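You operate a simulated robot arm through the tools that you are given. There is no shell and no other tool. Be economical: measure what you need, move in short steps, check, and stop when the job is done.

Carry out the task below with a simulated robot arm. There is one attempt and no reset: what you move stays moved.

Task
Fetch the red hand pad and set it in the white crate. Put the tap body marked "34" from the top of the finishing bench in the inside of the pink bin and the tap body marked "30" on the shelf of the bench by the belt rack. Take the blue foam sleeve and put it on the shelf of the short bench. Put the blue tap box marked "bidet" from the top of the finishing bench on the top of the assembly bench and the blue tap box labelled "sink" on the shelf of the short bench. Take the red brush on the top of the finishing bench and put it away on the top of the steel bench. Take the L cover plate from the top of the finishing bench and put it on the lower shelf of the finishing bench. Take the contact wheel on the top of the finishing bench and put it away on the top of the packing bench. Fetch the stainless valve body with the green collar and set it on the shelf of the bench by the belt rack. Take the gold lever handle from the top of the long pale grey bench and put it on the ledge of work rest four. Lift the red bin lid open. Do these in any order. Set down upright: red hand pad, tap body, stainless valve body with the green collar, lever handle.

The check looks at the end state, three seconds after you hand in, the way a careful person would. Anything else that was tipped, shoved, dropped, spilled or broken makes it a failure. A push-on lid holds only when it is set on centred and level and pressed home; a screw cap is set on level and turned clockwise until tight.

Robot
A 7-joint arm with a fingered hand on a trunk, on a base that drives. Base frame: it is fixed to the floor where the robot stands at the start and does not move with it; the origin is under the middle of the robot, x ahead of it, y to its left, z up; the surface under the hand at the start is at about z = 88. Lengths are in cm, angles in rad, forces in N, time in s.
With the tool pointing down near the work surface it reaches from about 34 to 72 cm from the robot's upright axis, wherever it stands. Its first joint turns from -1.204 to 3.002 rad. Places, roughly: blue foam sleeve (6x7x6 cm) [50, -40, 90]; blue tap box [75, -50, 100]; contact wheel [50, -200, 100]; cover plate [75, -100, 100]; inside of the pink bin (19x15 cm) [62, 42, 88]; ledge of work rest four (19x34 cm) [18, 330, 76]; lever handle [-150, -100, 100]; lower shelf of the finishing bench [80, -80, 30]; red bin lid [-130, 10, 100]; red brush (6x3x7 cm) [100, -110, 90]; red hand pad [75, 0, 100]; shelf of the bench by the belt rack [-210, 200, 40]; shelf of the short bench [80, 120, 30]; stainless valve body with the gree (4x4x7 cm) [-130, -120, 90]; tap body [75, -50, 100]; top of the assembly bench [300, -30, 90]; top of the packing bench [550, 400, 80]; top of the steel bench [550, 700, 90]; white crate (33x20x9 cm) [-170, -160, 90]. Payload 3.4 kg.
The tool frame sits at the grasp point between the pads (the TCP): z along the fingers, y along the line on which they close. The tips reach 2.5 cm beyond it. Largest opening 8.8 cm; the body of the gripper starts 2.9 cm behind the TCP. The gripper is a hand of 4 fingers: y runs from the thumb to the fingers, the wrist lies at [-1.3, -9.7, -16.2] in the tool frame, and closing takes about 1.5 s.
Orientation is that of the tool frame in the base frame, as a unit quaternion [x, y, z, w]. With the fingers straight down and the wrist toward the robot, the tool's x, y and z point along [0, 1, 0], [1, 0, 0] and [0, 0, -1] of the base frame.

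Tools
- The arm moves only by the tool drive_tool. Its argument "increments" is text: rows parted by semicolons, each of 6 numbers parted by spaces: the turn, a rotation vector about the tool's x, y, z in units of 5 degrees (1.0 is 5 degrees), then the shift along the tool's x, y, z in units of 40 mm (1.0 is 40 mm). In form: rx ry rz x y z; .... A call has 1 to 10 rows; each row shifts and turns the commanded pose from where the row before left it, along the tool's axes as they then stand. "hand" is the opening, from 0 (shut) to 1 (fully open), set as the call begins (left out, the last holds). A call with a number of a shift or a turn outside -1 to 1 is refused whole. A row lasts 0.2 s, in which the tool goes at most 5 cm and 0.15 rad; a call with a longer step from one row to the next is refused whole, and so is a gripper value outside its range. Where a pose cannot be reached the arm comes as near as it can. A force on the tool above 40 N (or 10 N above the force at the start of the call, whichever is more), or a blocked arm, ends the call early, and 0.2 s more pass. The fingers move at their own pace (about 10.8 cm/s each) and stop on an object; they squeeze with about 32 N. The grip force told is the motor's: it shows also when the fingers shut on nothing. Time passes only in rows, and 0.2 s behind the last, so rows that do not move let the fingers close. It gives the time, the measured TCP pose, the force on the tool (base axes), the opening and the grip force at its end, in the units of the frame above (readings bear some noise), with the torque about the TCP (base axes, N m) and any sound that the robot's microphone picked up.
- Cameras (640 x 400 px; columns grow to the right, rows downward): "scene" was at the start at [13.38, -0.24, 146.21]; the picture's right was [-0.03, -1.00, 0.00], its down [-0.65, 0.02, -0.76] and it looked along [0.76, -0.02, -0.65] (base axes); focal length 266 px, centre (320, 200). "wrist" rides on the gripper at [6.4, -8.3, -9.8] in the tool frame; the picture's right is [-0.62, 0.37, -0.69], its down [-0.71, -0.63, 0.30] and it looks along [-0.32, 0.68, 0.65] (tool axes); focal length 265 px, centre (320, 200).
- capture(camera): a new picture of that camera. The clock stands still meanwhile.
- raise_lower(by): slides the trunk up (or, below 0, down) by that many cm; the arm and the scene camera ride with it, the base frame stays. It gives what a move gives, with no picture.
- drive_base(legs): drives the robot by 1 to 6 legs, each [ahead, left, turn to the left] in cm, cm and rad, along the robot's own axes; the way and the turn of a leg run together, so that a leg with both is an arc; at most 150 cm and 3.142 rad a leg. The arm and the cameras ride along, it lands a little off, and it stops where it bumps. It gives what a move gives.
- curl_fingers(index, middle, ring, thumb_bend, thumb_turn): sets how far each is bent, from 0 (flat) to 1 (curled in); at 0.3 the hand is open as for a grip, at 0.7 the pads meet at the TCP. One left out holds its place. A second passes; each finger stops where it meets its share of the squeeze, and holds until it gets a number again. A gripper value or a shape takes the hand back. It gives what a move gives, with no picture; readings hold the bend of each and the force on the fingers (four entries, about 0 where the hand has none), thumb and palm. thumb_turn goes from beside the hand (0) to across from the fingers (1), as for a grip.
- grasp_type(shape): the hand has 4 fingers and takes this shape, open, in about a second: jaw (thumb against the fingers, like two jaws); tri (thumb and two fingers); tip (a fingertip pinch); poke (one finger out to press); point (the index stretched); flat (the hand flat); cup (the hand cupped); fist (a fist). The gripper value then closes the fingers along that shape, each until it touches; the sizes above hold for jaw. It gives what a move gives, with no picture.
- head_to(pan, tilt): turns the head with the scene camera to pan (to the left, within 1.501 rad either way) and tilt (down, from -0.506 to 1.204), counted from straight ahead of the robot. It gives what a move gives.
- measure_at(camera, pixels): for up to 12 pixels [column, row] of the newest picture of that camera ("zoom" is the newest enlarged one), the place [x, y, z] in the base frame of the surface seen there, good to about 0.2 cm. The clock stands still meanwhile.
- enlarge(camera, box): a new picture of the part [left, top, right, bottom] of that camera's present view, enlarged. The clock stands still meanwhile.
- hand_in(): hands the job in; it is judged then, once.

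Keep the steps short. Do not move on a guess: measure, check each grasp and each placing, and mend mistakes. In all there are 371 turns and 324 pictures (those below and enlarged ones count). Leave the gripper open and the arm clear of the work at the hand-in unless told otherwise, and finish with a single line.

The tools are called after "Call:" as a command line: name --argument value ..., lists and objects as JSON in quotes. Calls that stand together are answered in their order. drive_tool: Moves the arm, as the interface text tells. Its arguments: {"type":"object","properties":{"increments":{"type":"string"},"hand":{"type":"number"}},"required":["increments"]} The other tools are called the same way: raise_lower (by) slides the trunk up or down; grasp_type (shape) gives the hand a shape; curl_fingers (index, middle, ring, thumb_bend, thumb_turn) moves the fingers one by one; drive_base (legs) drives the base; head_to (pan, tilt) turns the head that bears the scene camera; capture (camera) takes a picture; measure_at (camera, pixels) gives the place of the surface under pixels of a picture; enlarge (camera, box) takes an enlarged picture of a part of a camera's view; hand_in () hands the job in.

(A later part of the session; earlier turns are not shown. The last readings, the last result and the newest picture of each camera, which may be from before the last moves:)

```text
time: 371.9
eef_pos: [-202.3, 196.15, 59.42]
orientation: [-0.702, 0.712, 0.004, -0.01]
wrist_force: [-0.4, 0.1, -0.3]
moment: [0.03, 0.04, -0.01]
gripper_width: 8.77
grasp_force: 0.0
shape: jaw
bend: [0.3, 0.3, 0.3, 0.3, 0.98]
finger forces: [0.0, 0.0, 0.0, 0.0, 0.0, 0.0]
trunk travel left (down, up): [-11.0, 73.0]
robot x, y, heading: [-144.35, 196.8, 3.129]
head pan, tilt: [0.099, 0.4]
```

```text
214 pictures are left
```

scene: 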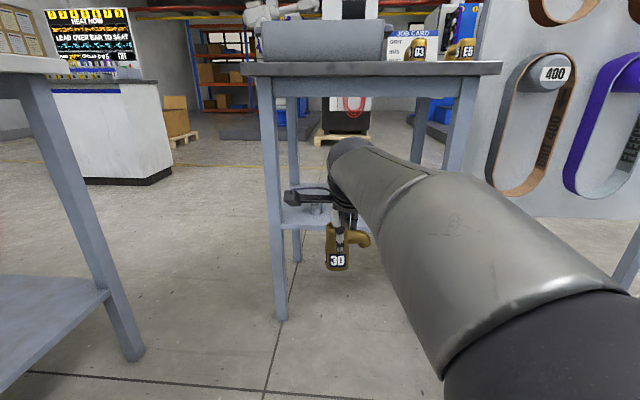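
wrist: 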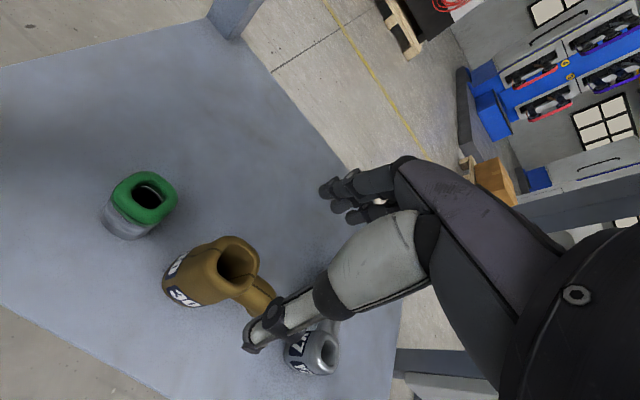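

Tap 30 upright. I back out and return to the bench for the red hand pad ("COARSE" red).

Call:
drive_tool --increments "0 0 0 0 0 0.4; 0 0 0 0 0 0"

Call:
drive_base --legs '[[-105, 0, 0]]'

Call:
raise_lower --by 40

Call:
raise_lower --by 14

Call:
drive_base --legs '[[0, 0, -3.125], [0, -150, 0], [0, -52, 0], [38, 0, 0]]'

Call:
capture --camera "wrist"

```text
time: 372.5
eef_pos: [-202.22, 196.23, 57.82]
orientation: [-0.703, 0.711, 0.004, -0.011]
wrist_force: [0.2, 0.4, 0.1]
moment: [0.01, -0.04, 0.02]
gripper_width: 8.78
grasp_force: 0.0
shape: jaw
bend: [0.3, 0.3, 0.3, 0.3, 0.98]
finger forces: [0.0, 0.1, 0.1, 0.0, 0.0, 0.1]
trunk travel left (down, up): [-11.0, 73.0]
robot x, y, heading: [-144.36, 196.65, 3.127]
head pan, tilt: [0.099, 0.4]
```

```text
time: 377.9
eef_pos: [-97.82, 194.61, 57.93]
orientation: [-0.7, 0.714, 0.004, -0.01]
wrist_force: [0.6, -0.6, 0.9]
moment: [0.01, 0.01, -0.01]
gripper_width: 8.79
grasp_force: 0.0
shape: jaw
bend: [0.3, 0.3, 0.3, 0.3, 0.98]
finger forces: [0.1, 0.0, 0.1, 0.1, 0.0, 0.0]
trunk travel left (down, up): [-11.0, 73.0]
robot x, y, heading: [-40.19, 194.54, 3.12]
head pan, tilt: [0.099, 0.4]
```

```text
time: 381.7
eef_pos: [-97.93, 194.53, 97.77]
orientation: [-0.7, 0.714, 0.005, -0.011]
wrist_force: [-0.7, 0.3, -0.1]
moment: [-0.01, 0.0, -0.01]
gripper_width: 8.77
grasp_force: 0.1
shape: jaw
bend: [0.3, 0.3, 0.3, 0.3, 0.98]
finger forces: [0.0, 0.0, 0.0, 0.0, 0.0, 0.1]
trunk travel left (down, up): [-51.0, 33.0]
robot x, y, heading: [-39.75, 194.69, 3.12]
head pan, tilt: [0.099, 0.4]
```

```text
time: 383.4
eef_pos: [-97.89, 194.57, 111.76]
orientation: [-0.7, 0.714, 0.004, -0.011]
wrist_force: [0.4, 0.2, -0.2]
moment: [0.04, -0.01, -0.01]
gripper_width: 8.76
grasp_force: 0.0
shape: jaw
bend: [0.3, 0.3, 0.3, 0.3, 0.98]
finger forces: [0.1, 0.1, 0.0, 0.0, 0.0, 0.1]
trunk travel left (down, up): [-65.0, 19.0]
robot x, y, heading: [-39.55, 194.61, 3.122]
head pan, tilt: [0.099, 0.4]
```

```text
time: 402.7
eef_pos: [54.49, -6.98, 111.73]
orientation: [0.713, 0.701, 0.01, 0.005]
wrist_force: [0.5, 0.4, -0.1]
moment: [0.02, 0.02, -0.01]
gripper_width: 8.76
grasp_force: 0.0
shape: jaw
bend: [0.3, 0.3, 0.3, 0.3, 0.98]
finger forces: [0.0, 0.1, 0.0, 0.0, 0.1, 0.1]
trunk travel left (down, up): [-65.0, 19.0]
robot x, y, heading: [-3.54, -6.82, -0.016]
head pan, tilt: [0.099, 0.4]
```

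```text
213 pictures are left
```

wrist: 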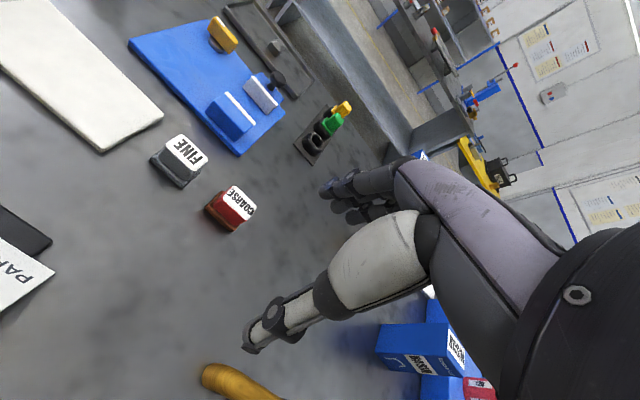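

Call:
enlarge --camera "wrist" --box '[140, 120, 300, 250]'

Call:
measure_at --camera "zoom" --pixels '[[355, 205], [320, 240], [450, 280], [420, 305], [380, 255], [345, 350], [260, 265], [275, 280], [340, 330], [200, 200]]'

```text
3.08 times, centred on (220, 185) of wrist
```

zoom: 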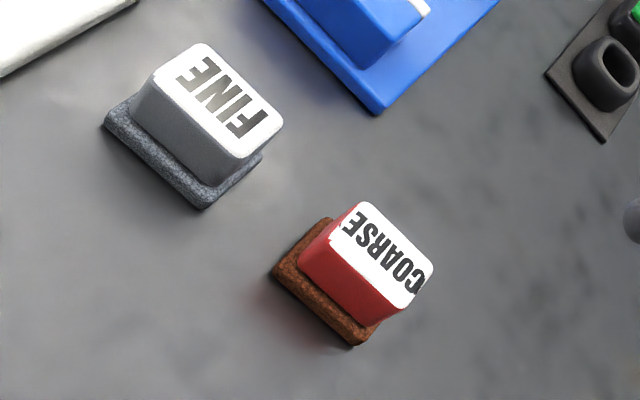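

```text
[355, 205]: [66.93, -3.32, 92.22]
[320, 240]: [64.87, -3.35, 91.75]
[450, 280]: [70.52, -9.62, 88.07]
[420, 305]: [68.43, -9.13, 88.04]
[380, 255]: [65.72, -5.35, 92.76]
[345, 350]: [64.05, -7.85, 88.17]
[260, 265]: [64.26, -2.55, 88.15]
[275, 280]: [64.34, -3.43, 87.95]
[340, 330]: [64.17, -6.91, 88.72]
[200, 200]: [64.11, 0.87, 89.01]
```

Red pad: centre ≈(66,−5.5), top 92.8. I move closer, reach above.

Call:
drive_base --legs '[[5, 0, 0.016]]'

Call:
drive_tool --increments "0 0 0 0.1 0.6 0; 0 0 0 0.05 0.6 0.3; 0 0 0 0 0.4 0.6; 0 0 0 0 0 0.9; 0 0 0 0 0 0.9; 0 0 0 0 0 0.9; 0 0 0 0 0 0" --hand 0.8

Call:
capture --camera "wrist"

```text
time: 403.7
eef_pos: [59.76, -6.1, 111.75]
orientation: [0.708, 0.707, 0.009, 0.004]
wrist_force: [0.6, 0.0, -0.3]
moment: [-0.01, 0.04, 0.01]
gripper_width: 8.76
grasp_force: 0.0
shape: jaw
bend: [0.3, 0.3, 0.3, 0.3, 0.98]
finger forces: [0.0, 0.0, 0.0, 0.0, 0.0, 0.0]
trunk travel left (down, up): [-65.0, 19.0]
robot x, y, heading: [1.85, -7.22, -0.005]
head pan, tilt: [0.099, 0.4]
```

```text
time: 405.3
eef_pos: [66.38, -5.38, 97.23]
orientation: [0.709, 0.705, 0.012, 0.003]
wrist_force: [-0.6, 0.1, 0.3]
moment: [0.04, -0.03, 0.01]
gripper_width: 7.05
grasp_force: 0.1
shape: jaw
bend: [0.27, 0.34, 0.31, 0.49, 0.99]
finger forces: [0.0, 0.0, 0.1, 0.0, 0.1, 0.0]
trunk travel left (down, up): [-65.0, 19.0]
robot x, y, heading: [1.38, -7.19, -0.006]
head pan, tilt: [0.099, 0.4]
```

```text
211 pictures are left
```

wrist: 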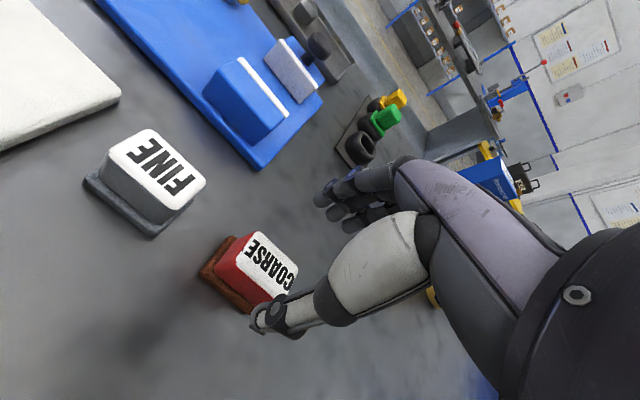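

Aligned. I lower with the trunk by 5.3 (keeps the hand level), then close.

Call:
raise_lower --by -5.3

Call:
capture --camera "wrist"

```text
time: 406.2
eef_pos: [66.31, -5.47, 92.01]
orientation: [0.709, 0.705, 0.012, 0.004]
wrist_force: [0.4, -0.5, -0.5]
moment: [-0.01, 0.01, -0.05]
gripper_width: 7.07
grasp_force: 0.1
shape: jaw
bend: [0.27, 0.34, 0.31, 0.49, 0.99]
finger forces: [0.0, 0.0, 0.0, 0.0, 0.1, 0.1]
trunk travel left (down, up): [-59.7, 24.3]
robot x, y, heading: [1.32, -7.33, -0.003]
head pan, tilt: [0.099, 0.4]
```

```text
210 pictures are left
```

wrist: 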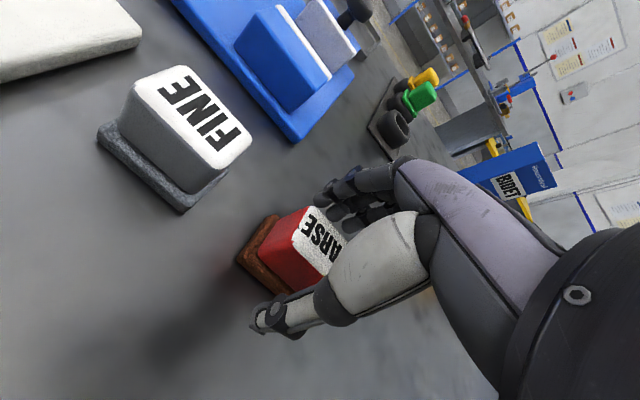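

Call:
drive_tool --increments "0 0 0 0 0 0; 0 0 0 0 0 0; 0 0 0 0 0 0; 0 0 0 0 0 0; 0 0 0 0 0 0; 0 0 0 0 0 0; 0 0 0 0 0 0" --hand 0

Call:
drive_tool --increments "0 0 0 0 0 -0.4; 0 0 0 0 0 -0.6; 0 0 0 0 0 -0.8; 0 0 0 0 0 -1; 0 0 0 0 -0.5 -1; 0 0 0 0 -0.8 -0.8; 0 0 0 0 -0.5 0; 0 0 0 0 0 0"

Call:
capture --camera "wrist"

```text
time: 407.8
eef_pos: [66.28, -5.37, 92.07]
orientation: [0.709, 0.706, 0.012, 0.003]
wrist_force: [0.0, -0.5, -0.4]
moment: [-0.02, 0.01, 0.01]
gripper_width: 2.41
grasp_force: 31.9
shape: jaw
bend: [0.74, 0.56, 0.56, 0.75, 0.99]
finger forces: [17.4, 8.1, 3.7, 0.1, 29.3, 0.0]
trunk travel left (down, up): [-59.7, 24.3]
robot x, y, heading: [1.6, -7.66, -0.002]
head pan, tilt: [0.099, 0.4]
```

```text
time: 409.6
eef_pos: [58.57, -5.52, 110.22]
orientation: [0.708, 0.707, 0.01, 0.004]
wrist_force: [1.0, -0.6, -0.8]
moment: [-0.04, 0.02, 0.01]
gripper_width: 2.42
grasp_force: 32.0
shape: jaw
bend: [0.74, 0.56, 0.57, 0.75, 0.99]
finger forces: [17.6, 8.0, 3.7, 0.0, 29.4, 0.0]
trunk travel left (down, up): [-59.7, 24.3]
robot x, y, heading: [1.73, -7.37, -0.006]
head pan, tilt: [0.099, 0.4]
```

```text
209 pictures are left
```

wrist: 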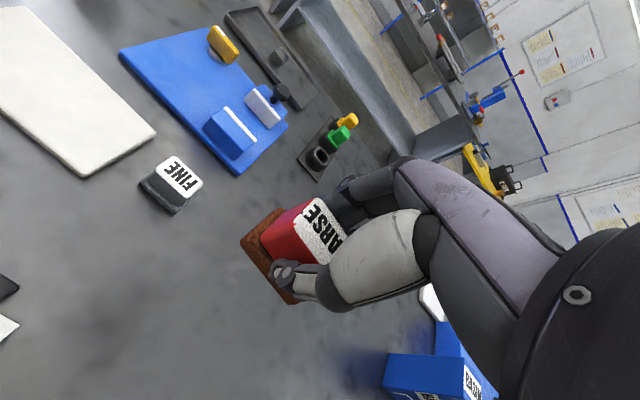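

Held. The white crate lies at the far end of the long bench, reachable from its end. I drive there and look.

Call:
drive_base --legs '[[-40, 0, 0], [0, -150, 0], [0, -48, 0], [0, 0, 3.14]]'

Call:
head_to --pan 0.1 --tilt 0.55

Call:
capture --camera "scene"

```text
time: 428.8
eef_pos: [-95.2, -204.76, 110.2]
orientation: [0.713, -0.701, -0.005, 0.011]
wrist_force: [0.2, 0.2, -1.3]
moment: [0.01, 0.02, -0.01]
gripper_width: 2.39
grasp_force: 32.2
shape: jaw
bend: [0.74, 0.56, 0.58, 0.75, 0.99]
finger forces: [17.3, 7.8, 3.7, 0.0, 28.8, 0.0]
trunk travel left (down, up): [-59.7, 24.3]
robot x, y, heading: [-38.13, -201.98, -3.126]
head pan, tilt: [0.099, 0.4]
```

```text
time: 429.5
eef_pos: [-95.02, -204.69, 110.15]
orientation: [0.713, -0.701, -0.004, 0.011]
wrist_force: [-1.2, 0.3, 0.1]
moment: [0.02, 0.01, 0.03]
gripper_width: 2.36
grasp_force: 32.6
shape: jaw
bend: [0.74, 0.56, 0.58, 0.75, 0.99]
finger forces: [17.3, 7.8, 3.7, 0.0, 28.8, 0.1]
trunk travel left (down, up): [-59.7, 24.3]
robot x, y, heading: [-37.46, -201.5, -3.121]
head pan, tilt: [0.099, 0.55]
```

```text
208 pictures are left
```

scene: 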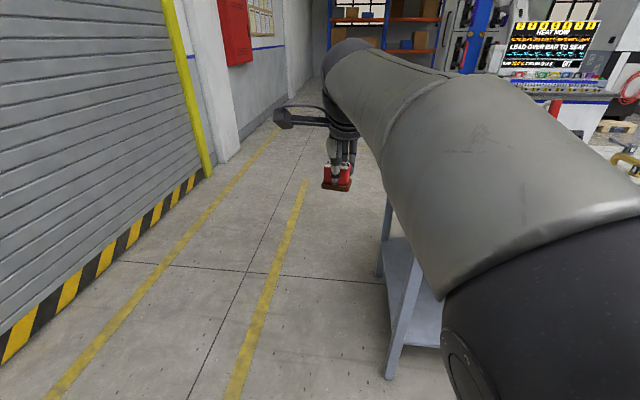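

Call:
measure_at --camera "scene" --pixels '[[20, 345], [120, 250], [230, 390], [395, 375], [380, 265], [275, 190], [310, 190]]'

```text
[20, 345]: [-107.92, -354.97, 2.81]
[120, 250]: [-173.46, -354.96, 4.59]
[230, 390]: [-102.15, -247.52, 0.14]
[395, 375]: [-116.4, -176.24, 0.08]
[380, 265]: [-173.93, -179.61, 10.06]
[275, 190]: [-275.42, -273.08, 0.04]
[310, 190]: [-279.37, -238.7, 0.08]
```

Bench end at y≈−180, floor free to y −355. I drive around the end to face +y at x≈−163, staying back.

Call:
drive_base --legs '[[0, 43, 0], [125, 0, 0], [0, 0, -1.59]]'

Call:
head_to --pan 0.15 --tilt 0.65

Call:
capture --camera "scene"

Call:
capture --camera "wrist"

```text
time: 441.9
eef_pos: [-165.38, -191.28, 110.25]
orientation: [-0.012, 1.0, 0.01, -0.004]
wrist_force: [-0.9, -0.2, -1.2]
moment: [-0.01, 0.01, -0.05]
gripper_width: 2.36
grasp_force: 32.0
shape: jaw
bend: [0.74, 0.56, 0.58, 0.75, 0.99]
finger forces: [17.0, 7.7, 3.7, 0.0, 28.5, 0.0]
trunk travel left (down, up): [-59.7, 24.3]
robot x, y, heading: [-162.12, -248.08, 1.593]
head pan, tilt: [0.099, 0.55]
```

```text
time: 442.6
eef_pos: [-165.35, -191.13, 110.23]
orientation: [-0.012, 1.0, 0.01, -0.005]
wrist_force: [-0.1, 0.2, -1.4]
moment: [-0.03, -0.01, 0.01]
gripper_width: 2.39
grasp_force: 31.9
shape: jaw
bend: [0.74, 0.56, 0.58, 0.75, 0.99]
finger forces: [17.1, 7.8, 3.7, 0.1, 28.4, 0.0]
trunk travel left (down, up): [-59.7, 24.3]
robot x, y, heading: [-162.02, -248.1, 1.59]
head pan, tilt: [0.15, 0.649]
```

```text
207 pictures are left
```

scene: 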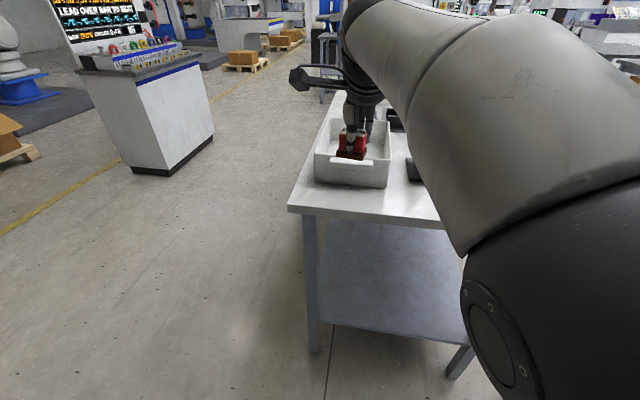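

```text
206 pictures are left
```

wrist: 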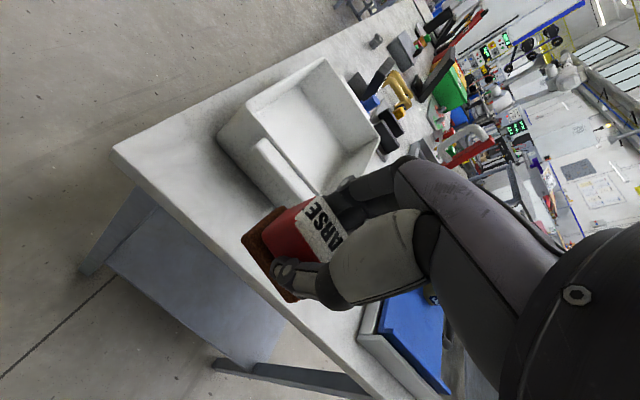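

I measure the crate's rim and inside floor.

Call:
measure_at --camera "wrist" --pixels '[[225, 130], [325, 65], [262, 145], [330, 190], [300, 125], [345, 145], [285, 100], [375, 130], [290, 185], [150, 130]]'

Call:
enlarge --camera "wrist" --box '[200, 40, 400, 220]'

```text
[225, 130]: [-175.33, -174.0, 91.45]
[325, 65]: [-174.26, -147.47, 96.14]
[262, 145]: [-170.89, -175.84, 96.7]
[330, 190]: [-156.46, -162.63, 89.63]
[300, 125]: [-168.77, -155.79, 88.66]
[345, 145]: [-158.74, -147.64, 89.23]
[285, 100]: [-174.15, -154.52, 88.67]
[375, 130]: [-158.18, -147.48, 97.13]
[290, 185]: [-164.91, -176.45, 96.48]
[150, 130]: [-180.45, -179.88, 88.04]
```

```text
2.22 times, centred on (300, 130) of wrist
```

zoom: 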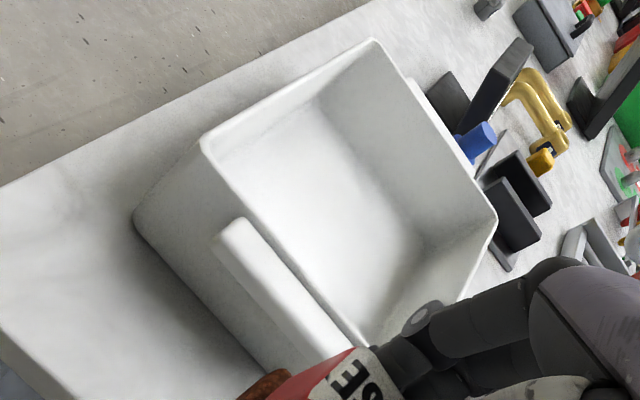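

Crate inside: x −174…−157, y −173…−148, floor 88.7, rim 97. I drive ahead 29 to hover over its middle.

Call:
drive_base --legs '[[29, 0, -0.02]]'

Call:
capture --camera "wrist"

```text
time: 444.5
eef_pos: [-164.69, -163.01, 110.22]
orientation: [-0.003, 1.0, 0.01, -0.005]
wrist_force: [0.0, 0.0, -0.4]
moment: [0.01, -0.03, 0.01]
gripper_width: 2.36
grasp_force: 31.7
shape: jaw
bend: [0.74, 0.56, 0.58, 0.75, 0.99]
finger forces: [17.1, 7.7, 3.7, 0.0, 28.6, 0.0]
trunk travel left (down, up): [-59.7, 24.3]
robot x, y, heading: [-162.27, -220.14, 1.573]
head pan, tilt: [0.15, 0.649]
```

```text
204 pictures are left
```

wrist: 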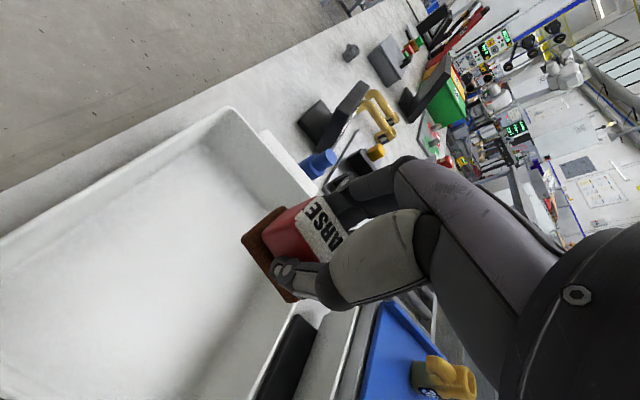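

I shift 1.2 cm left and descend into the crate to z≈93.5.

Call:
drive_tool --increments "0 0 0 0.3 0.1 0.5; 0 0 0 0 0 0.9; 0 0 0 0 0 0.9; 0 0 0 0 0 0.9; 0 0 0 0 0 0.6; 0 0 0 0 0 0.3; 0 0 0 0 0 0"

Call:
capture --camera "wrist"

Call:
capture --camera "scene"

```text
time: 446.1
eef_pos: [-165.57, -162.04, 95.2]
orientation: [0.003, 1.0, 0.018, -0.02]
wrist_force: [-0.1, 0.0, -1.0]
moment: [-0.03, -0.06, 0.02]
gripper_width: 2.38
grasp_force: 31.3
shape: jaw
bend: [0.74, 0.57, 0.59, 0.75, 0.99]
finger forces: [17.4, 7.6, 3.7, 0.0, 28.6, 0.0]
trunk travel left (down, up): [-59.7, 24.3]
robot x, y, heading: [-162.64, -220.54, 1.578]
head pan, tilt: [0.15, 0.649]
```

```text
203 pictures are left
```

wrist: 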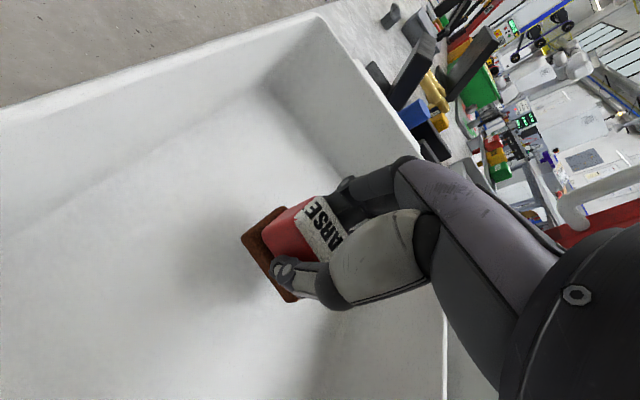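

```text
202 pictures are left
```

scene: 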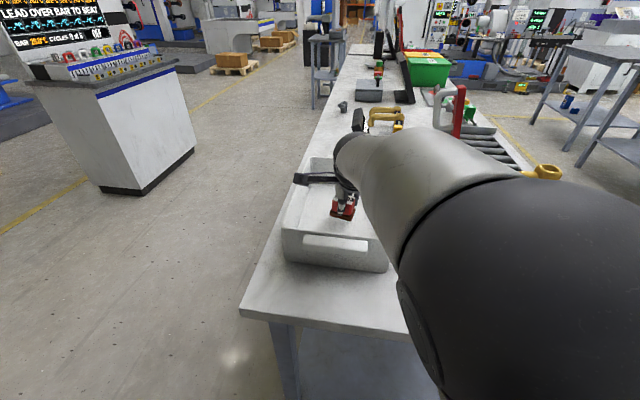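

I check the arm's elbow height over the bench before the last 2 cm.

Call:
measure_at --camera "scene" --pixels '[[410, 330], [430, 380], [405, 280], [395, 235], [540, 172], [500, 160], [440, 390]]'

```text
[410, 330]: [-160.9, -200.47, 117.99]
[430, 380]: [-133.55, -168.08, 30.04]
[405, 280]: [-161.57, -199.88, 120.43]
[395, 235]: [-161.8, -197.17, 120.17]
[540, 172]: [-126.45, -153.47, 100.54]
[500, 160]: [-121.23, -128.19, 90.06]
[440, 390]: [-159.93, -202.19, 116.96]
```

Elbow is well above (z≈117). I lower the trunk 1.8 then finer.

Call:
raise_lower --by -1.8

Call:
raise_lower --by -0.5

```text
time: 446.8
eef_pos: [-165.37, -162.03, 93.17]
orientation: [0.005, 1.0, 0.015, -0.019]
wrist_force: [-0.3, 0.0, 0.1]
moment: [0.01, 0.03, 0.04]
gripper_width: 2.39
grasp_force: 31.6
shape: jaw
bend: [0.74, 0.57, 0.59, 0.75, 0.99]
finger forces: [17.4, 7.6, 3.6, 0.0, 28.7, 0.0]
trunk travel left (down, up): [-57.9, 26.1]
robot x, y, heading: [-162.73, -219.91, 1.576]
head pan, tilt: [0.15, 0.649]
```

```text
time: 447.3
eef_pos: [-165.31, -162.04, 92.55]
orientation: [0.006, 1.0, 0.015, -0.021]
wrist_force: [-0.4, 0.2, 3.1]
moment: [0.02, -0.01, 0.01]
gripper_width: 2.38
grasp_force: 32.2
shape: jaw
bend: [0.74, 0.57, 0.59, 0.75, 0.98]
finger forces: [17.5, 8.0, 3.9, 0.1, 29.0, 0.0]
trunk travel left (down, up): [-57.4, 26.6]
robot x, y, heading: [-162.3, -220.08, 1.574]
head pan, tilt: [0.15, 0.649]
```

Contact (3 N). Release and rise.

Call:
drive_tool --increments "0 0 0 0 0 0; 0 0 0 0 0 0; 0 0 0 0 0 0; 0 0 0 0 0 0; 0 0 0 0 0 -0.5; 0 0 0 0 0 -1; 0 0 0 0 0 -1; 0 0 0 0 0 -1; 0 0 0 0 0 -1; 0 0 0 0 0 0" --hand 1

Call:
capture --camera "wrist"

```text
time: 449.5
eef_pos: [-165.93, -162.65, 109.45]
orientation: [-0.004, 1.0, 0.01, -0.004]
wrist_force: [0.2, 0.0, 0.7]
moment: [-0.02, 0.02, -0.02]
gripper_width: 8.77
grasp_force: 0.0
shape: jaw
bend: [0.3, 0.3, 0.3, 0.3, 0.98]
finger forces: [0.0, 0.1, 0.0, 0.0, 0.0, 0.1]
trunk travel left (down, up): [-57.4, 26.6]
robot x, y, heading: [-162.73, -220.45, 1.578]
head pan, tilt: [0.15, 0.649]
```

```text
201 pictures are left
```

wrist: 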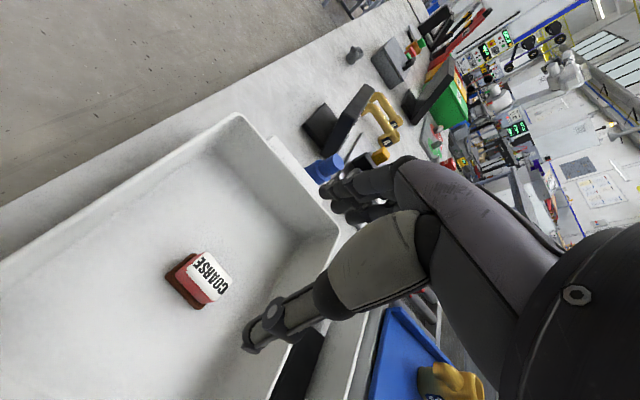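

Red pad stands in the crate. Next the contact wheel: I drive around the end so I face +y toward it (closing line across its thickness).

Call:
drive_base --legs '[[-34, 0, 0], [0, -110, 0], [0, -110, 0]]'

Call:
head_to --pan 0.1 --tilt 0.6

Call:
capture --camera "scene"

Call:
capture --camera "wrist"

```text
time: 462.1
eef_pos: [51.37, -190.88, 109.55]
orientation: [-0.02, 1.0, 0.011, -0.005]
wrist_force: [0.2, 0.2, 0.5]
moment: [0.0, 0.02, 0.01]
gripper_width: 8.78
grasp_force: 0.1
shape: jaw
bend: [0.3, 0.3, 0.3, 0.3, 0.98]
finger forces: [0.0, 0.0, 0.1, 0.1, 0.0, 0.0]
trunk travel left (down, up): [-57.4, 26.6]
robot x, y, heading: [56.85, -248.01, 1.61]
head pan, tilt: [0.15, 0.649]
```

```text
time: 462.8
eef_pos: [51.26, -190.85, 109.54]
orientation: [-0.019, 1.0, 0.011, -0.005]
wrist_force: [0.4, -0.2, -0.1]
moment: [0.02, 0.01, 0.0]
gripper_width: 8.78
grasp_force: 0.1
shape: jaw
bend: [0.3, 0.3, 0.3, 0.3, 0.98]
finger forces: [0.0, 0.0, 0.0, 0.0, 0.1, 0.0]
trunk travel left (down, up): [-57.4, 26.6]
robot x, y, heading: [56.7, -248.24, 1.608]
head pan, tilt: [0.099, 0.6]
```

```text
200 pictures are left
```

scene: 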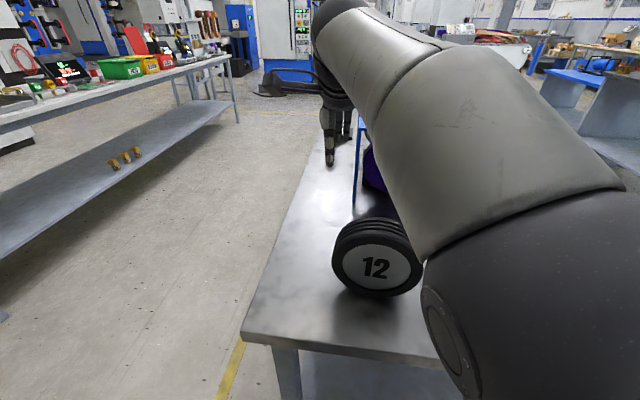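

```text
199 pictures are left
```

wrist: 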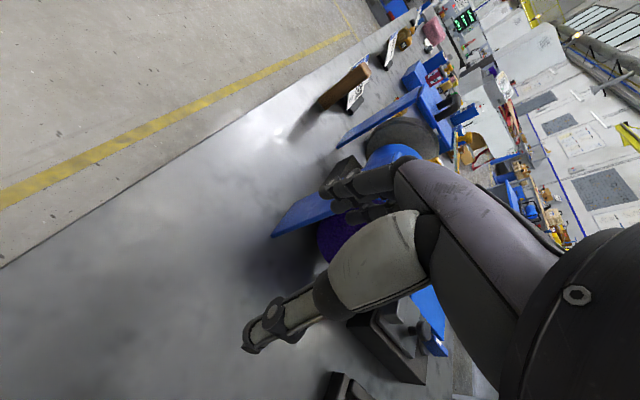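

Call:
measure_at --camera "scene" --pixels '[[375, 268], [345, 262], [408, 272], [380, 243], [372, 290], [370, 224], [375, 232], [340, 240]]'

```text
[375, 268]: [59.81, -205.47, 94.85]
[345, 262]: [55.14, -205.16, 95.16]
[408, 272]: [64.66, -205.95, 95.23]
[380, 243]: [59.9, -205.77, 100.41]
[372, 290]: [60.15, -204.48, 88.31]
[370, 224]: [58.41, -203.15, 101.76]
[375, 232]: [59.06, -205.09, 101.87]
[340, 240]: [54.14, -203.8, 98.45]
```

Wheel: centre (60,−203.4,95), r≈7, yawed ~5°. I retract the arm 11.5 cm and adjust the base to line up, then look.

Call:
drive_tool --increments "0 0 0 0 -0.96 0; 0 0 0 0 -0.96 0; 0 0 0 0 -0.96 0; 0 0 0 0 0 0" --hand 1

Call:
drive_base --legs '[[-1.2, -2.8, -0.118]]'

Call:
capture --camera "wrist"

Call:
capture --camera "scene"

```text
time: 463.8
eef_pos: [51.75, -202.19, 109.38]
orientation: [-0.02, 1.0, 0.012, -0.005]
wrist_force: [-0.2, 0.4, -0.6]
moment: [-0.02, -0.02, 0.02]
gripper_width: 8.79
grasp_force: 0.0
shape: jaw
bend: [0.3, 0.3, 0.3, 0.3, 0.98]
finger forces: [0.0, 0.1, 0.0, 0.1, 0.0, 0.1]
trunk travel left (down, up): [-57.4, 26.6]
robot x, y, heading: [56.57, -248.1, 1.607]
head pan, tilt: [0.099, 0.6]
```

```text
time: 464.7
eef_pos: [60.08, -203.26, 109.47]
orientation: [0.037, 0.999, 0.011, -0.004]
wrist_force: [0.9, 0.1, 0.4]
moment: [0.0, -0.03, 0.03]
gripper_width: 8.78
grasp_force: 0.0
shape: jaw
bend: [0.3, 0.3, 0.3, 0.3, 0.98]
finger forces: [0.1, 0.1, 0.0, 0.0, 0.1, 0.0]
trunk travel left (down, up): [-57.4, 26.6]
robot x, y, heading: [59.19, -249.44, 1.488]
head pan, tilt: [0.099, 0.6]
```

```text
198 pictures are left
```

wrist: 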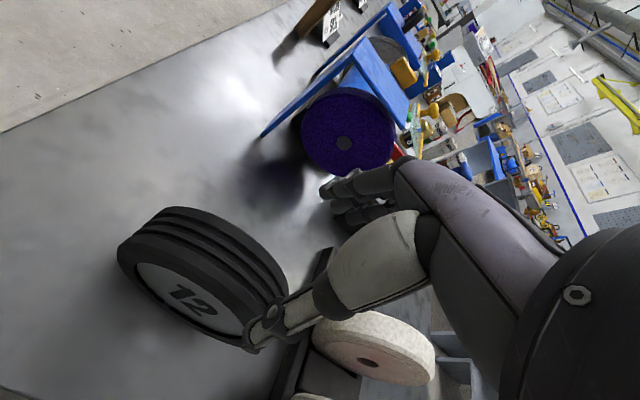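

```text
197 pictures are left
```

scene: 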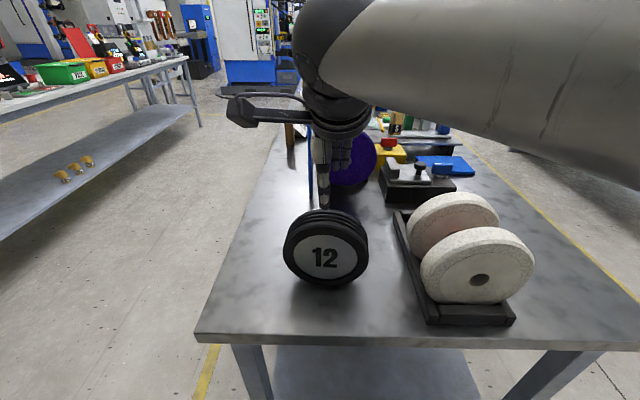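

Call:
measure_at --camera "wrist" --pixels '[[185, 215], [175, 228], [240, 240], [220, 262], [262, 265], [165, 255], [200, 240]]'

Call:
measure_at --camera "scene" --pixels '[[323, 212], [323, 218], [323, 228], [326, 258], [305, 250], [347, 256], [320, 222]]'

```text
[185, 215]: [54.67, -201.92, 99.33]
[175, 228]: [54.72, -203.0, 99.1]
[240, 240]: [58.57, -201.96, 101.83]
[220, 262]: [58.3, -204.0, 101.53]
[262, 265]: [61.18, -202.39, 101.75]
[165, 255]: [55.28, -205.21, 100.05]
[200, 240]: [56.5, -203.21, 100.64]
```

```text
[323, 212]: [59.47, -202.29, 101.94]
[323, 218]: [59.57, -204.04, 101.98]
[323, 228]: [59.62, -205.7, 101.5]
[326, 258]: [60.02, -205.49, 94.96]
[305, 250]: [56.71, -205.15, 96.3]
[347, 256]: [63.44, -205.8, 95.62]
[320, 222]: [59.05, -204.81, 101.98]
```

Descend to z≈99.6 over the rim and close.

Call:
drive_tool --increments "0 0 0 0 -0.1 0.7; 0 0 0 0 0 0.7; 0 0 0 0 0 0.6; 0 0 0 0 0 0.45; 0 0 0 0 0 0" --hand 1

Call:
drive_tool --increments "0 0 0 0 0 0; 0 0 0 0 0 0; 0 0 0 0 0 0; 0 0 0 0 0 0; 0 0 0 0 0 0; 0 0 0 0 0 0; 0 0 0 0 0 0" --hand 0

Call:
capture --camera "wrist"

```text
time: 465.9
eef_pos: [59.86, -203.31, 99.68]
orientation: [0.038, 0.999, 0.011, -0.004]
wrist_force: [-0.6, 0.9, 0.1]
moment: [-0.01, 0.05, -0.03]
gripper_width: 8.77
grasp_force: 0.0
shape: jaw
bend: [0.3, 0.3, 0.3, 0.3, 0.98]
finger forces: [0.0, 0.1, 0.0, 0.0, 0.1, 0.1]
trunk travel left (down, up): [-57.4, 26.6]
robot x, y, heading: [59.56, -249.59, 1.498]
head pan, tilt: [0.099, 0.6]
```

```text
time: 467.5
eef_pos: [59.96, -203.37, 99.7]
orientation: [0.037, 0.999, 0.01, -0.004]
wrist_force: [0.8, 1.1, 0.3]
moment: [-0.01, 0.04, 0.08]
gripper_width: 3.9
grasp_force: 32.2
shape: jaw
bend: [0.74, 0.49, 0.46, 0.7, 1.0]
finger forces: [16.3, 8.8, 4.0, 0.0, 29.3, 0.1]
trunk travel left (down, up): [-57.4, 26.6]
robot x, y, heading: [59.69, -249.66, 1.491]
head pan, tilt: [0.099, 0.6]
```

```text
196 pictures are left
```

wrist: 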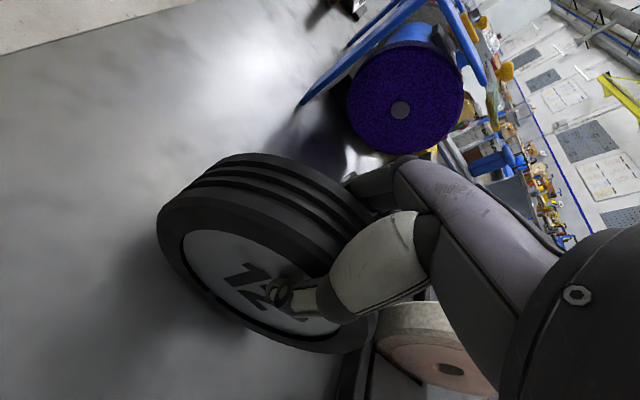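

Gripped. I lift, back off, drive right past the bench end to the far aisle, and look toward +y.

Call:
drive_tool --increments "0 0 0 0 0 -0.4; 0 0 0 0 0 -0.7; 0 0 0 0 0 -1; 0 0 0 0 0 -1; 0 0 0 0 0 -0.5; 0 0 0 0 0 0"

Call:
capture --camera "wrist"

Call:
drive_base --legs '[[-18, 0, 0.08], [0, -115, 0]]'

Call:
head_to --pan 0.2 --tilt 0.35

Call:
capture --camera "scene"

Call:
head_to --pan -0.9 --tilt 0.3

Call:
capture --camera "scene"

```text
time: 468.9
eef_pos: [60.04, -203.53, 114.06]
orientation: [0.038, 0.999, 0.01, -0.003]
wrist_force: [0.0, 0.3, -13.3]
moment: [0.01, -0.03, 0.0]
gripper_width: 3.88
grasp_force: 31.8
shape: jaw
bend: [0.74, 0.5, 0.48, 0.7, 0.99]
finger forces: [17.1, 8.2, 4.0, 0.0, 29.6, 0.1]
trunk travel left (down, up): [-57.4, 26.6]
robot x, y, heading: [59.33, -249.52, 1.492]
head pan, tilt: [0.099, 0.6]
```

```text
195 pictures are left
```

wrist: 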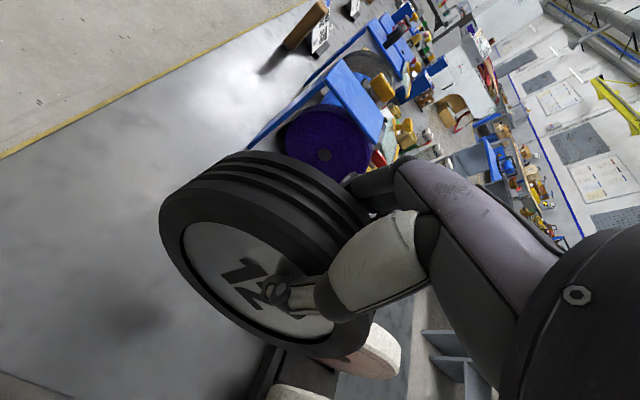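

```text
time: 476.0
eef_pos: [173.01, -221.36, 113.96]
orientation: [-0.002, 1.0, 0.009, -0.004]
wrist_force: [0.3, -0.3, -13.7]
moment: [0.02, -0.02, -0.01]
gripper_width: 3.87
grasp_force: 32.5
shape: jaw
bend: [0.74, 0.5, 0.48, 0.7, 0.99]
finger forces: [17.4, 8.2, 4.1, 0.0, 29.7, 0.0]
trunk travel left (down, up): [-57.4, 26.6]
robot x, y, heading: [176.28, -267.01, 1.571]
head pan, tilt: [0.099, 0.6]
```

```text
time: 476.8
eef_pos: [172.84, -221.32, 114.02]
orientation: [-0.002, 1.0, 0.009, -0.004]
wrist_force: [0.1, -0.6, -13.1]
moment: [0.04, -0.01, 0.06]
gripper_width: 3.85
grasp_force: 32.5
shape: jaw
bend: [0.74, 0.5, 0.48, 0.7, 0.99]
finger forces: [17.3, 8.3, 4.1, 0.0, 29.8, 0.0]
trunk travel left (down, up): [-57.4, 26.6]
robot x, y, heading: [175.96, -267.07, 1.575]
head pan, tilt: [0.201, 0.351]
```

```text
194 pictures are left
```

scene: 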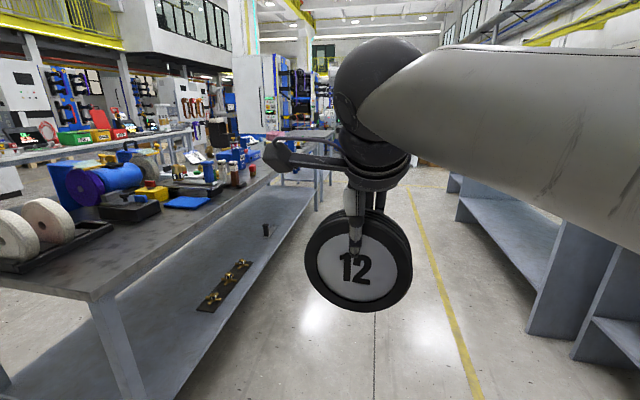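

```text
time: 478.1
eef_pos: [172.88, -221.16, 113.87]
orientation: [-0.002, 1.0, 0.01, -0.004]
wrist_force: [-0.2, 0.0, -13.9]
moment: [0.04, 0.02, 0.0]
gripper_width: 3.88
grasp_force: 31.6
shape: jaw
bend: [0.74, 0.5, 0.48, 0.7, 0.99]
finger forces: [17.4, 8.3, 4.0, 0.0, 29.8, 0.1]
trunk travel left (down, up): [-57.4, 26.6]
robot x, y, heading: [176.07, -267.63, 1.574]
head pan, tilt: [-0.901, 0.3]
```

```text
193 pictures are left
```

scene: 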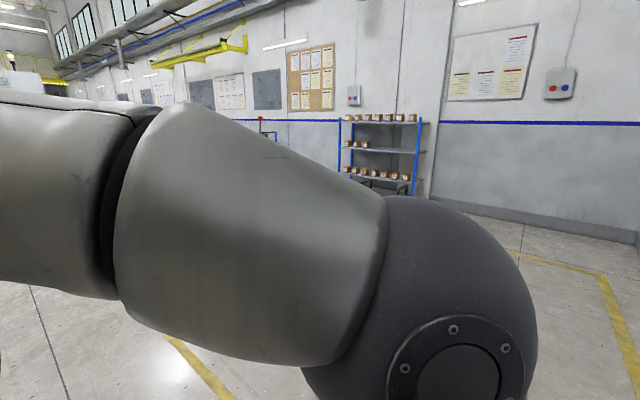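

The aisle at x≈175 looks clear ahead. I drive up it to y≈−20 and look ahead.

Call:
drive_base --legs '[[125, 0, 0], [120, 0, 0]]'

Call:
head_to --pan 0.2 --tilt 0.3

Call:
capture --camera "scene"

Call:
measure_at --camera "scene" --pixels '[[500, 390], [470, 300], [420, 380], [250, 300], [300, 380], [200, 380], [440, 250]]'

```text
time: 490.2
eef_pos: [168.08, 24.87, 113.98]
orientation: [-0.016, 1.0, 0.009, -0.005]
wrist_force: [0.7, 0.4, -14.1]
moment: [0.06, 0.03, 0.03]
gripper_width: 3.87
grasp_force: 31.8
shape: jaw
bend: [0.74, 0.5, 0.48, 0.7, 0.99]
finger forces: [17.3, 8.3, 4.0, 0.1, 29.7, 0.0]
trunk travel left (down, up): [-57.4, 26.6]
robot x, y, heading: [172.46, -21.37, 1.602]
head pan, tilt: [-0.901, 0.3]
```

```text
time: 491.5
eef_pos: [168.02, 24.8, 113.95]
orientation: [-0.016, 1.0, 0.008, -0.005]
wrist_force: [-0.2, 0.3, -12.4]
moment: [0.07, -0.03, 0.05]
gripper_width: 3.86
grasp_force: 32.1
shape: jaw
bend: [0.74, 0.5, 0.48, 0.7, 0.99]
finger forces: [17.3, 8.4, 3.9, 0.0, 29.8, 0.0]
trunk travel left (down, up): [-57.4, 26.6]
robot x, y, heading: [172.5, -20.64, 1.598]
head pan, tilt: [0.201, 0.3]
```

```text
192 pictures are left
```

scene: 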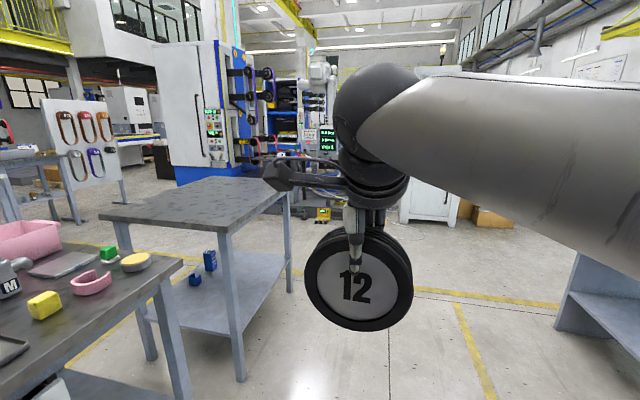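

```text
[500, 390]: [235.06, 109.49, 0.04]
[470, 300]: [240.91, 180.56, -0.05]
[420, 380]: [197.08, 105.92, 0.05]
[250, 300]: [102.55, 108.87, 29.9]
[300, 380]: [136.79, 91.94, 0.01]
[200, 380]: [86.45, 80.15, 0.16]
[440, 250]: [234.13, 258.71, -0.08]
```

I continue to y≈190, then turn to face +x and look for the packing bench.

Call:
drive_base --legs '[[130, 0, 0], [80, 0, 0], [0, 0, -1.6]]'

Call:
head_to --pan 0.4 --tilt 0.25

Call:
capture --camera "scene"

Call:
head_to --pan -0.4 --tilt 0.25

Call:
capture --camera "scene"

```text
time: 505.8
eef_pos: [210.85, 191.33, 113.82]
orientation: [0.704, 0.71, 0.01, 0.003]
wrist_force: [-0.1, -0.1, -14.0]
moment: [0.01, -0.02, -0.02]
gripper_width: 3.84
grasp_force: 32.5
shape: jaw
bend: [0.74, 0.5, 0.48, 0.7, 0.99]
finger forces: [16.9, 8.1, 4.0, 0.1, 29.0, 0.1]
trunk travel left (down, up): [-57.4, 26.6]
robot x, y, heading: [164.86, 187.85, 0.005]
head pan, tilt: [0.201, 0.3]
```

```text
time: 506.5
eef_pos: [210.78, 191.27, 113.92]
orientation: [0.703, 0.711, 0.008, 0.004]
wrist_force: [-0.6, -1.1, -13.6]
moment: [0.01, -0.02, 0.0]
gripper_width: 3.82
grasp_force: 32.5
shape: jaw
bend: [0.74, 0.5, 0.48, 0.7, 0.99]
finger forces: [16.9, 8.2, 4.0, 0.1, 29.3, 0.0]
trunk travel left (down, up): [-57.4, 26.6]
robot x, y, heading: [164.98, 187.94, 0.009]
head pan, tilt: [0.4, 0.25]
```

```text
191 pictures are left
```

scene: 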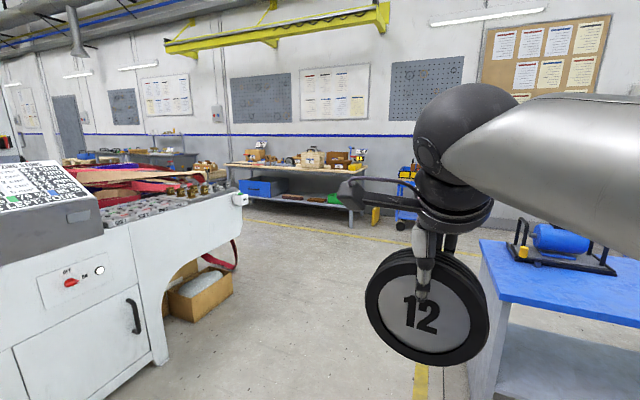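

```text
time: 507.6
eef_pos: [210.9, 191.24, 113.96]
orientation: [0.704, 0.711, 0.009, 0.004]
wrist_force: [0.2, 0.0, -13.9]
moment: [0.02, -0.05, 0.0]
gripper_width: 3.85
grasp_force: 31.8
shape: jaw
bend: [0.74, 0.5, 0.48, 0.7, 0.99]
finger forces: [17.0, 8.2, 4.0, 0.0, 29.3, 0.0]
trunk travel left (down, up): [-57.4, 26.6]
robot x, y, heading: [165.12, 187.79, 0.007]
head pan, tilt: [-0.4, 0.25]
```

```text
190 pictures are left
```

scene: 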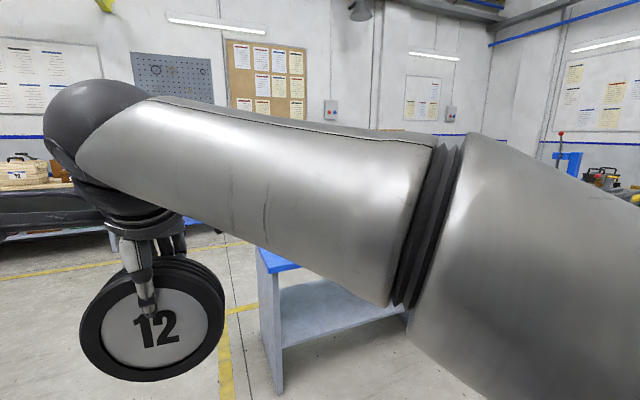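

Call:
measure_at --camera "scene" --pixels '[[278, 392], [258, 255], [265, 275], [228, 380], [225, 300], [60, 300]]'

Call:
head_to --pan 0.4 --tilt 0.4

Call:
capture --camera "scene"

Call:
measure_at --camera "scene" --pixels '[[160, 320], [235, 240], [240, 150], [345, 170], [170, 230], [300, 200], [330, 300], [280, 130], [150, 380]]'

```text
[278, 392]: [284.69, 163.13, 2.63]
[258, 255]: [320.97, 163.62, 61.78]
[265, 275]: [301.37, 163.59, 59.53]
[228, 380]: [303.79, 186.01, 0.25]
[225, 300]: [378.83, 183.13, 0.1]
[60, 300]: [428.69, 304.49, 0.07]
```

```text
time: 508.7
eef_pos: [210.75, 191.31, 113.86]
orientation: [0.704, 0.711, 0.009, 0.004]
wrist_force: [0.5, 0.4, -14.1]
moment: [0.01, -0.05, -0.01]
gripper_width: 3.84
grasp_force: 31.4
shape: jaw
bend: [0.74, 0.5, 0.48, 0.7, 0.99]
finger forces: [16.9, 8.1, 4.0, 0.1, 29.3, 0.0]
trunk travel left (down, up): [-57.4, 26.6]
robot x, y, heading: [164.84, 187.58, 0.008]
head pan, tilt: [0.4, 0.4]
```

```text
189 pictures are left
```

scene: 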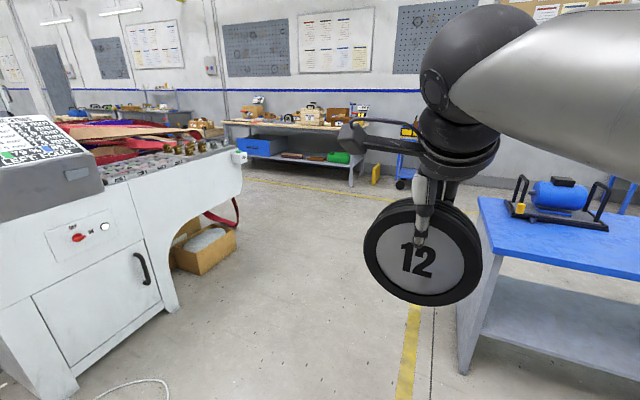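

```text
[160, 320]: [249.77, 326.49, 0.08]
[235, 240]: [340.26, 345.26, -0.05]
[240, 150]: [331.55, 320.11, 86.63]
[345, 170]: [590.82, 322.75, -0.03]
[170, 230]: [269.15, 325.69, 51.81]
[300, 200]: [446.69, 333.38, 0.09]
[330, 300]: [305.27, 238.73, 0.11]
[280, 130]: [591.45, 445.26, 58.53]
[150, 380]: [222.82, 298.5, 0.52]
```

Corridor between y 165 and 320. I drive left 58, ahead 270, then look at the bench.

Call:
drive_base --legs '[[0, 58, 0], [140, 0, 0], [130, 20, 0]]'

Call:
head_to --pan 0.7 --tilt 0.4

Call:
capture --camera "scene"

Call:
measure_at --camera "scene" --pixels '[[100, 120], [300, 190], [420, 190], [250, 220], [400, 260], [200, 170], [340, 220], [440, 230]]'

```text
time: 524.8
eef_pos: [479.88, 275.65, 113.95]
orientation: [0.693, 0.721, 0.009, 0.003]
wrist_force: [0.3, 0.4, -13.5]
moment: [0.0, -0.03, 0.01]
gripper_width: 3.86
grasp_force: 32.3
shape: jaw
bend: [0.74, 0.5, 0.48, 0.7, 0.99]
finger forces: [17.0, 8.1, 3.9, 0.1, 29.1, 0.1]
trunk travel left (down, up): [-57.4, 26.6]
robot x, y, heading: [434.25, 271.09, 0.038]
head pan, tilt: [0.4, 0.4]
```

```text
time: 525.6
eef_pos: [479.94, 275.66, 113.96]
orientation: [0.694, 0.72, 0.009, 0.003]
wrist_force: [-0.9, 0.3, -13.6]
moment: [0.02, -0.04, -0.04]
gripper_width: 3.86
grasp_force: 32.1
shape: jaw
bend: [0.74, 0.5, 0.48, 0.7, 0.99]
finger forces: [17.0, 8.2, 4.1, 0.0, 29.3, 0.0]
trunk travel left (down, up): [-57.4, 26.6]
robot x, y, heading: [434.36, 270.67, 0.041]
head pan, tilt: [0.7, 0.4]
```

```text
188 pictures are left
```

scene: 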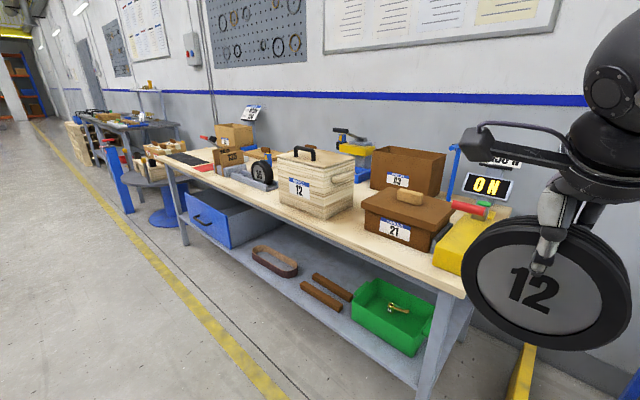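

```text
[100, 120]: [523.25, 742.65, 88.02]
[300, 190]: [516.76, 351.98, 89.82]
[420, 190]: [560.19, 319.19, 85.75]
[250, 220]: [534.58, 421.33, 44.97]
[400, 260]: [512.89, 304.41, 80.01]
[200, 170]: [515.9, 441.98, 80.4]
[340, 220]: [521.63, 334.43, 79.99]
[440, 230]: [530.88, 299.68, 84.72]
```

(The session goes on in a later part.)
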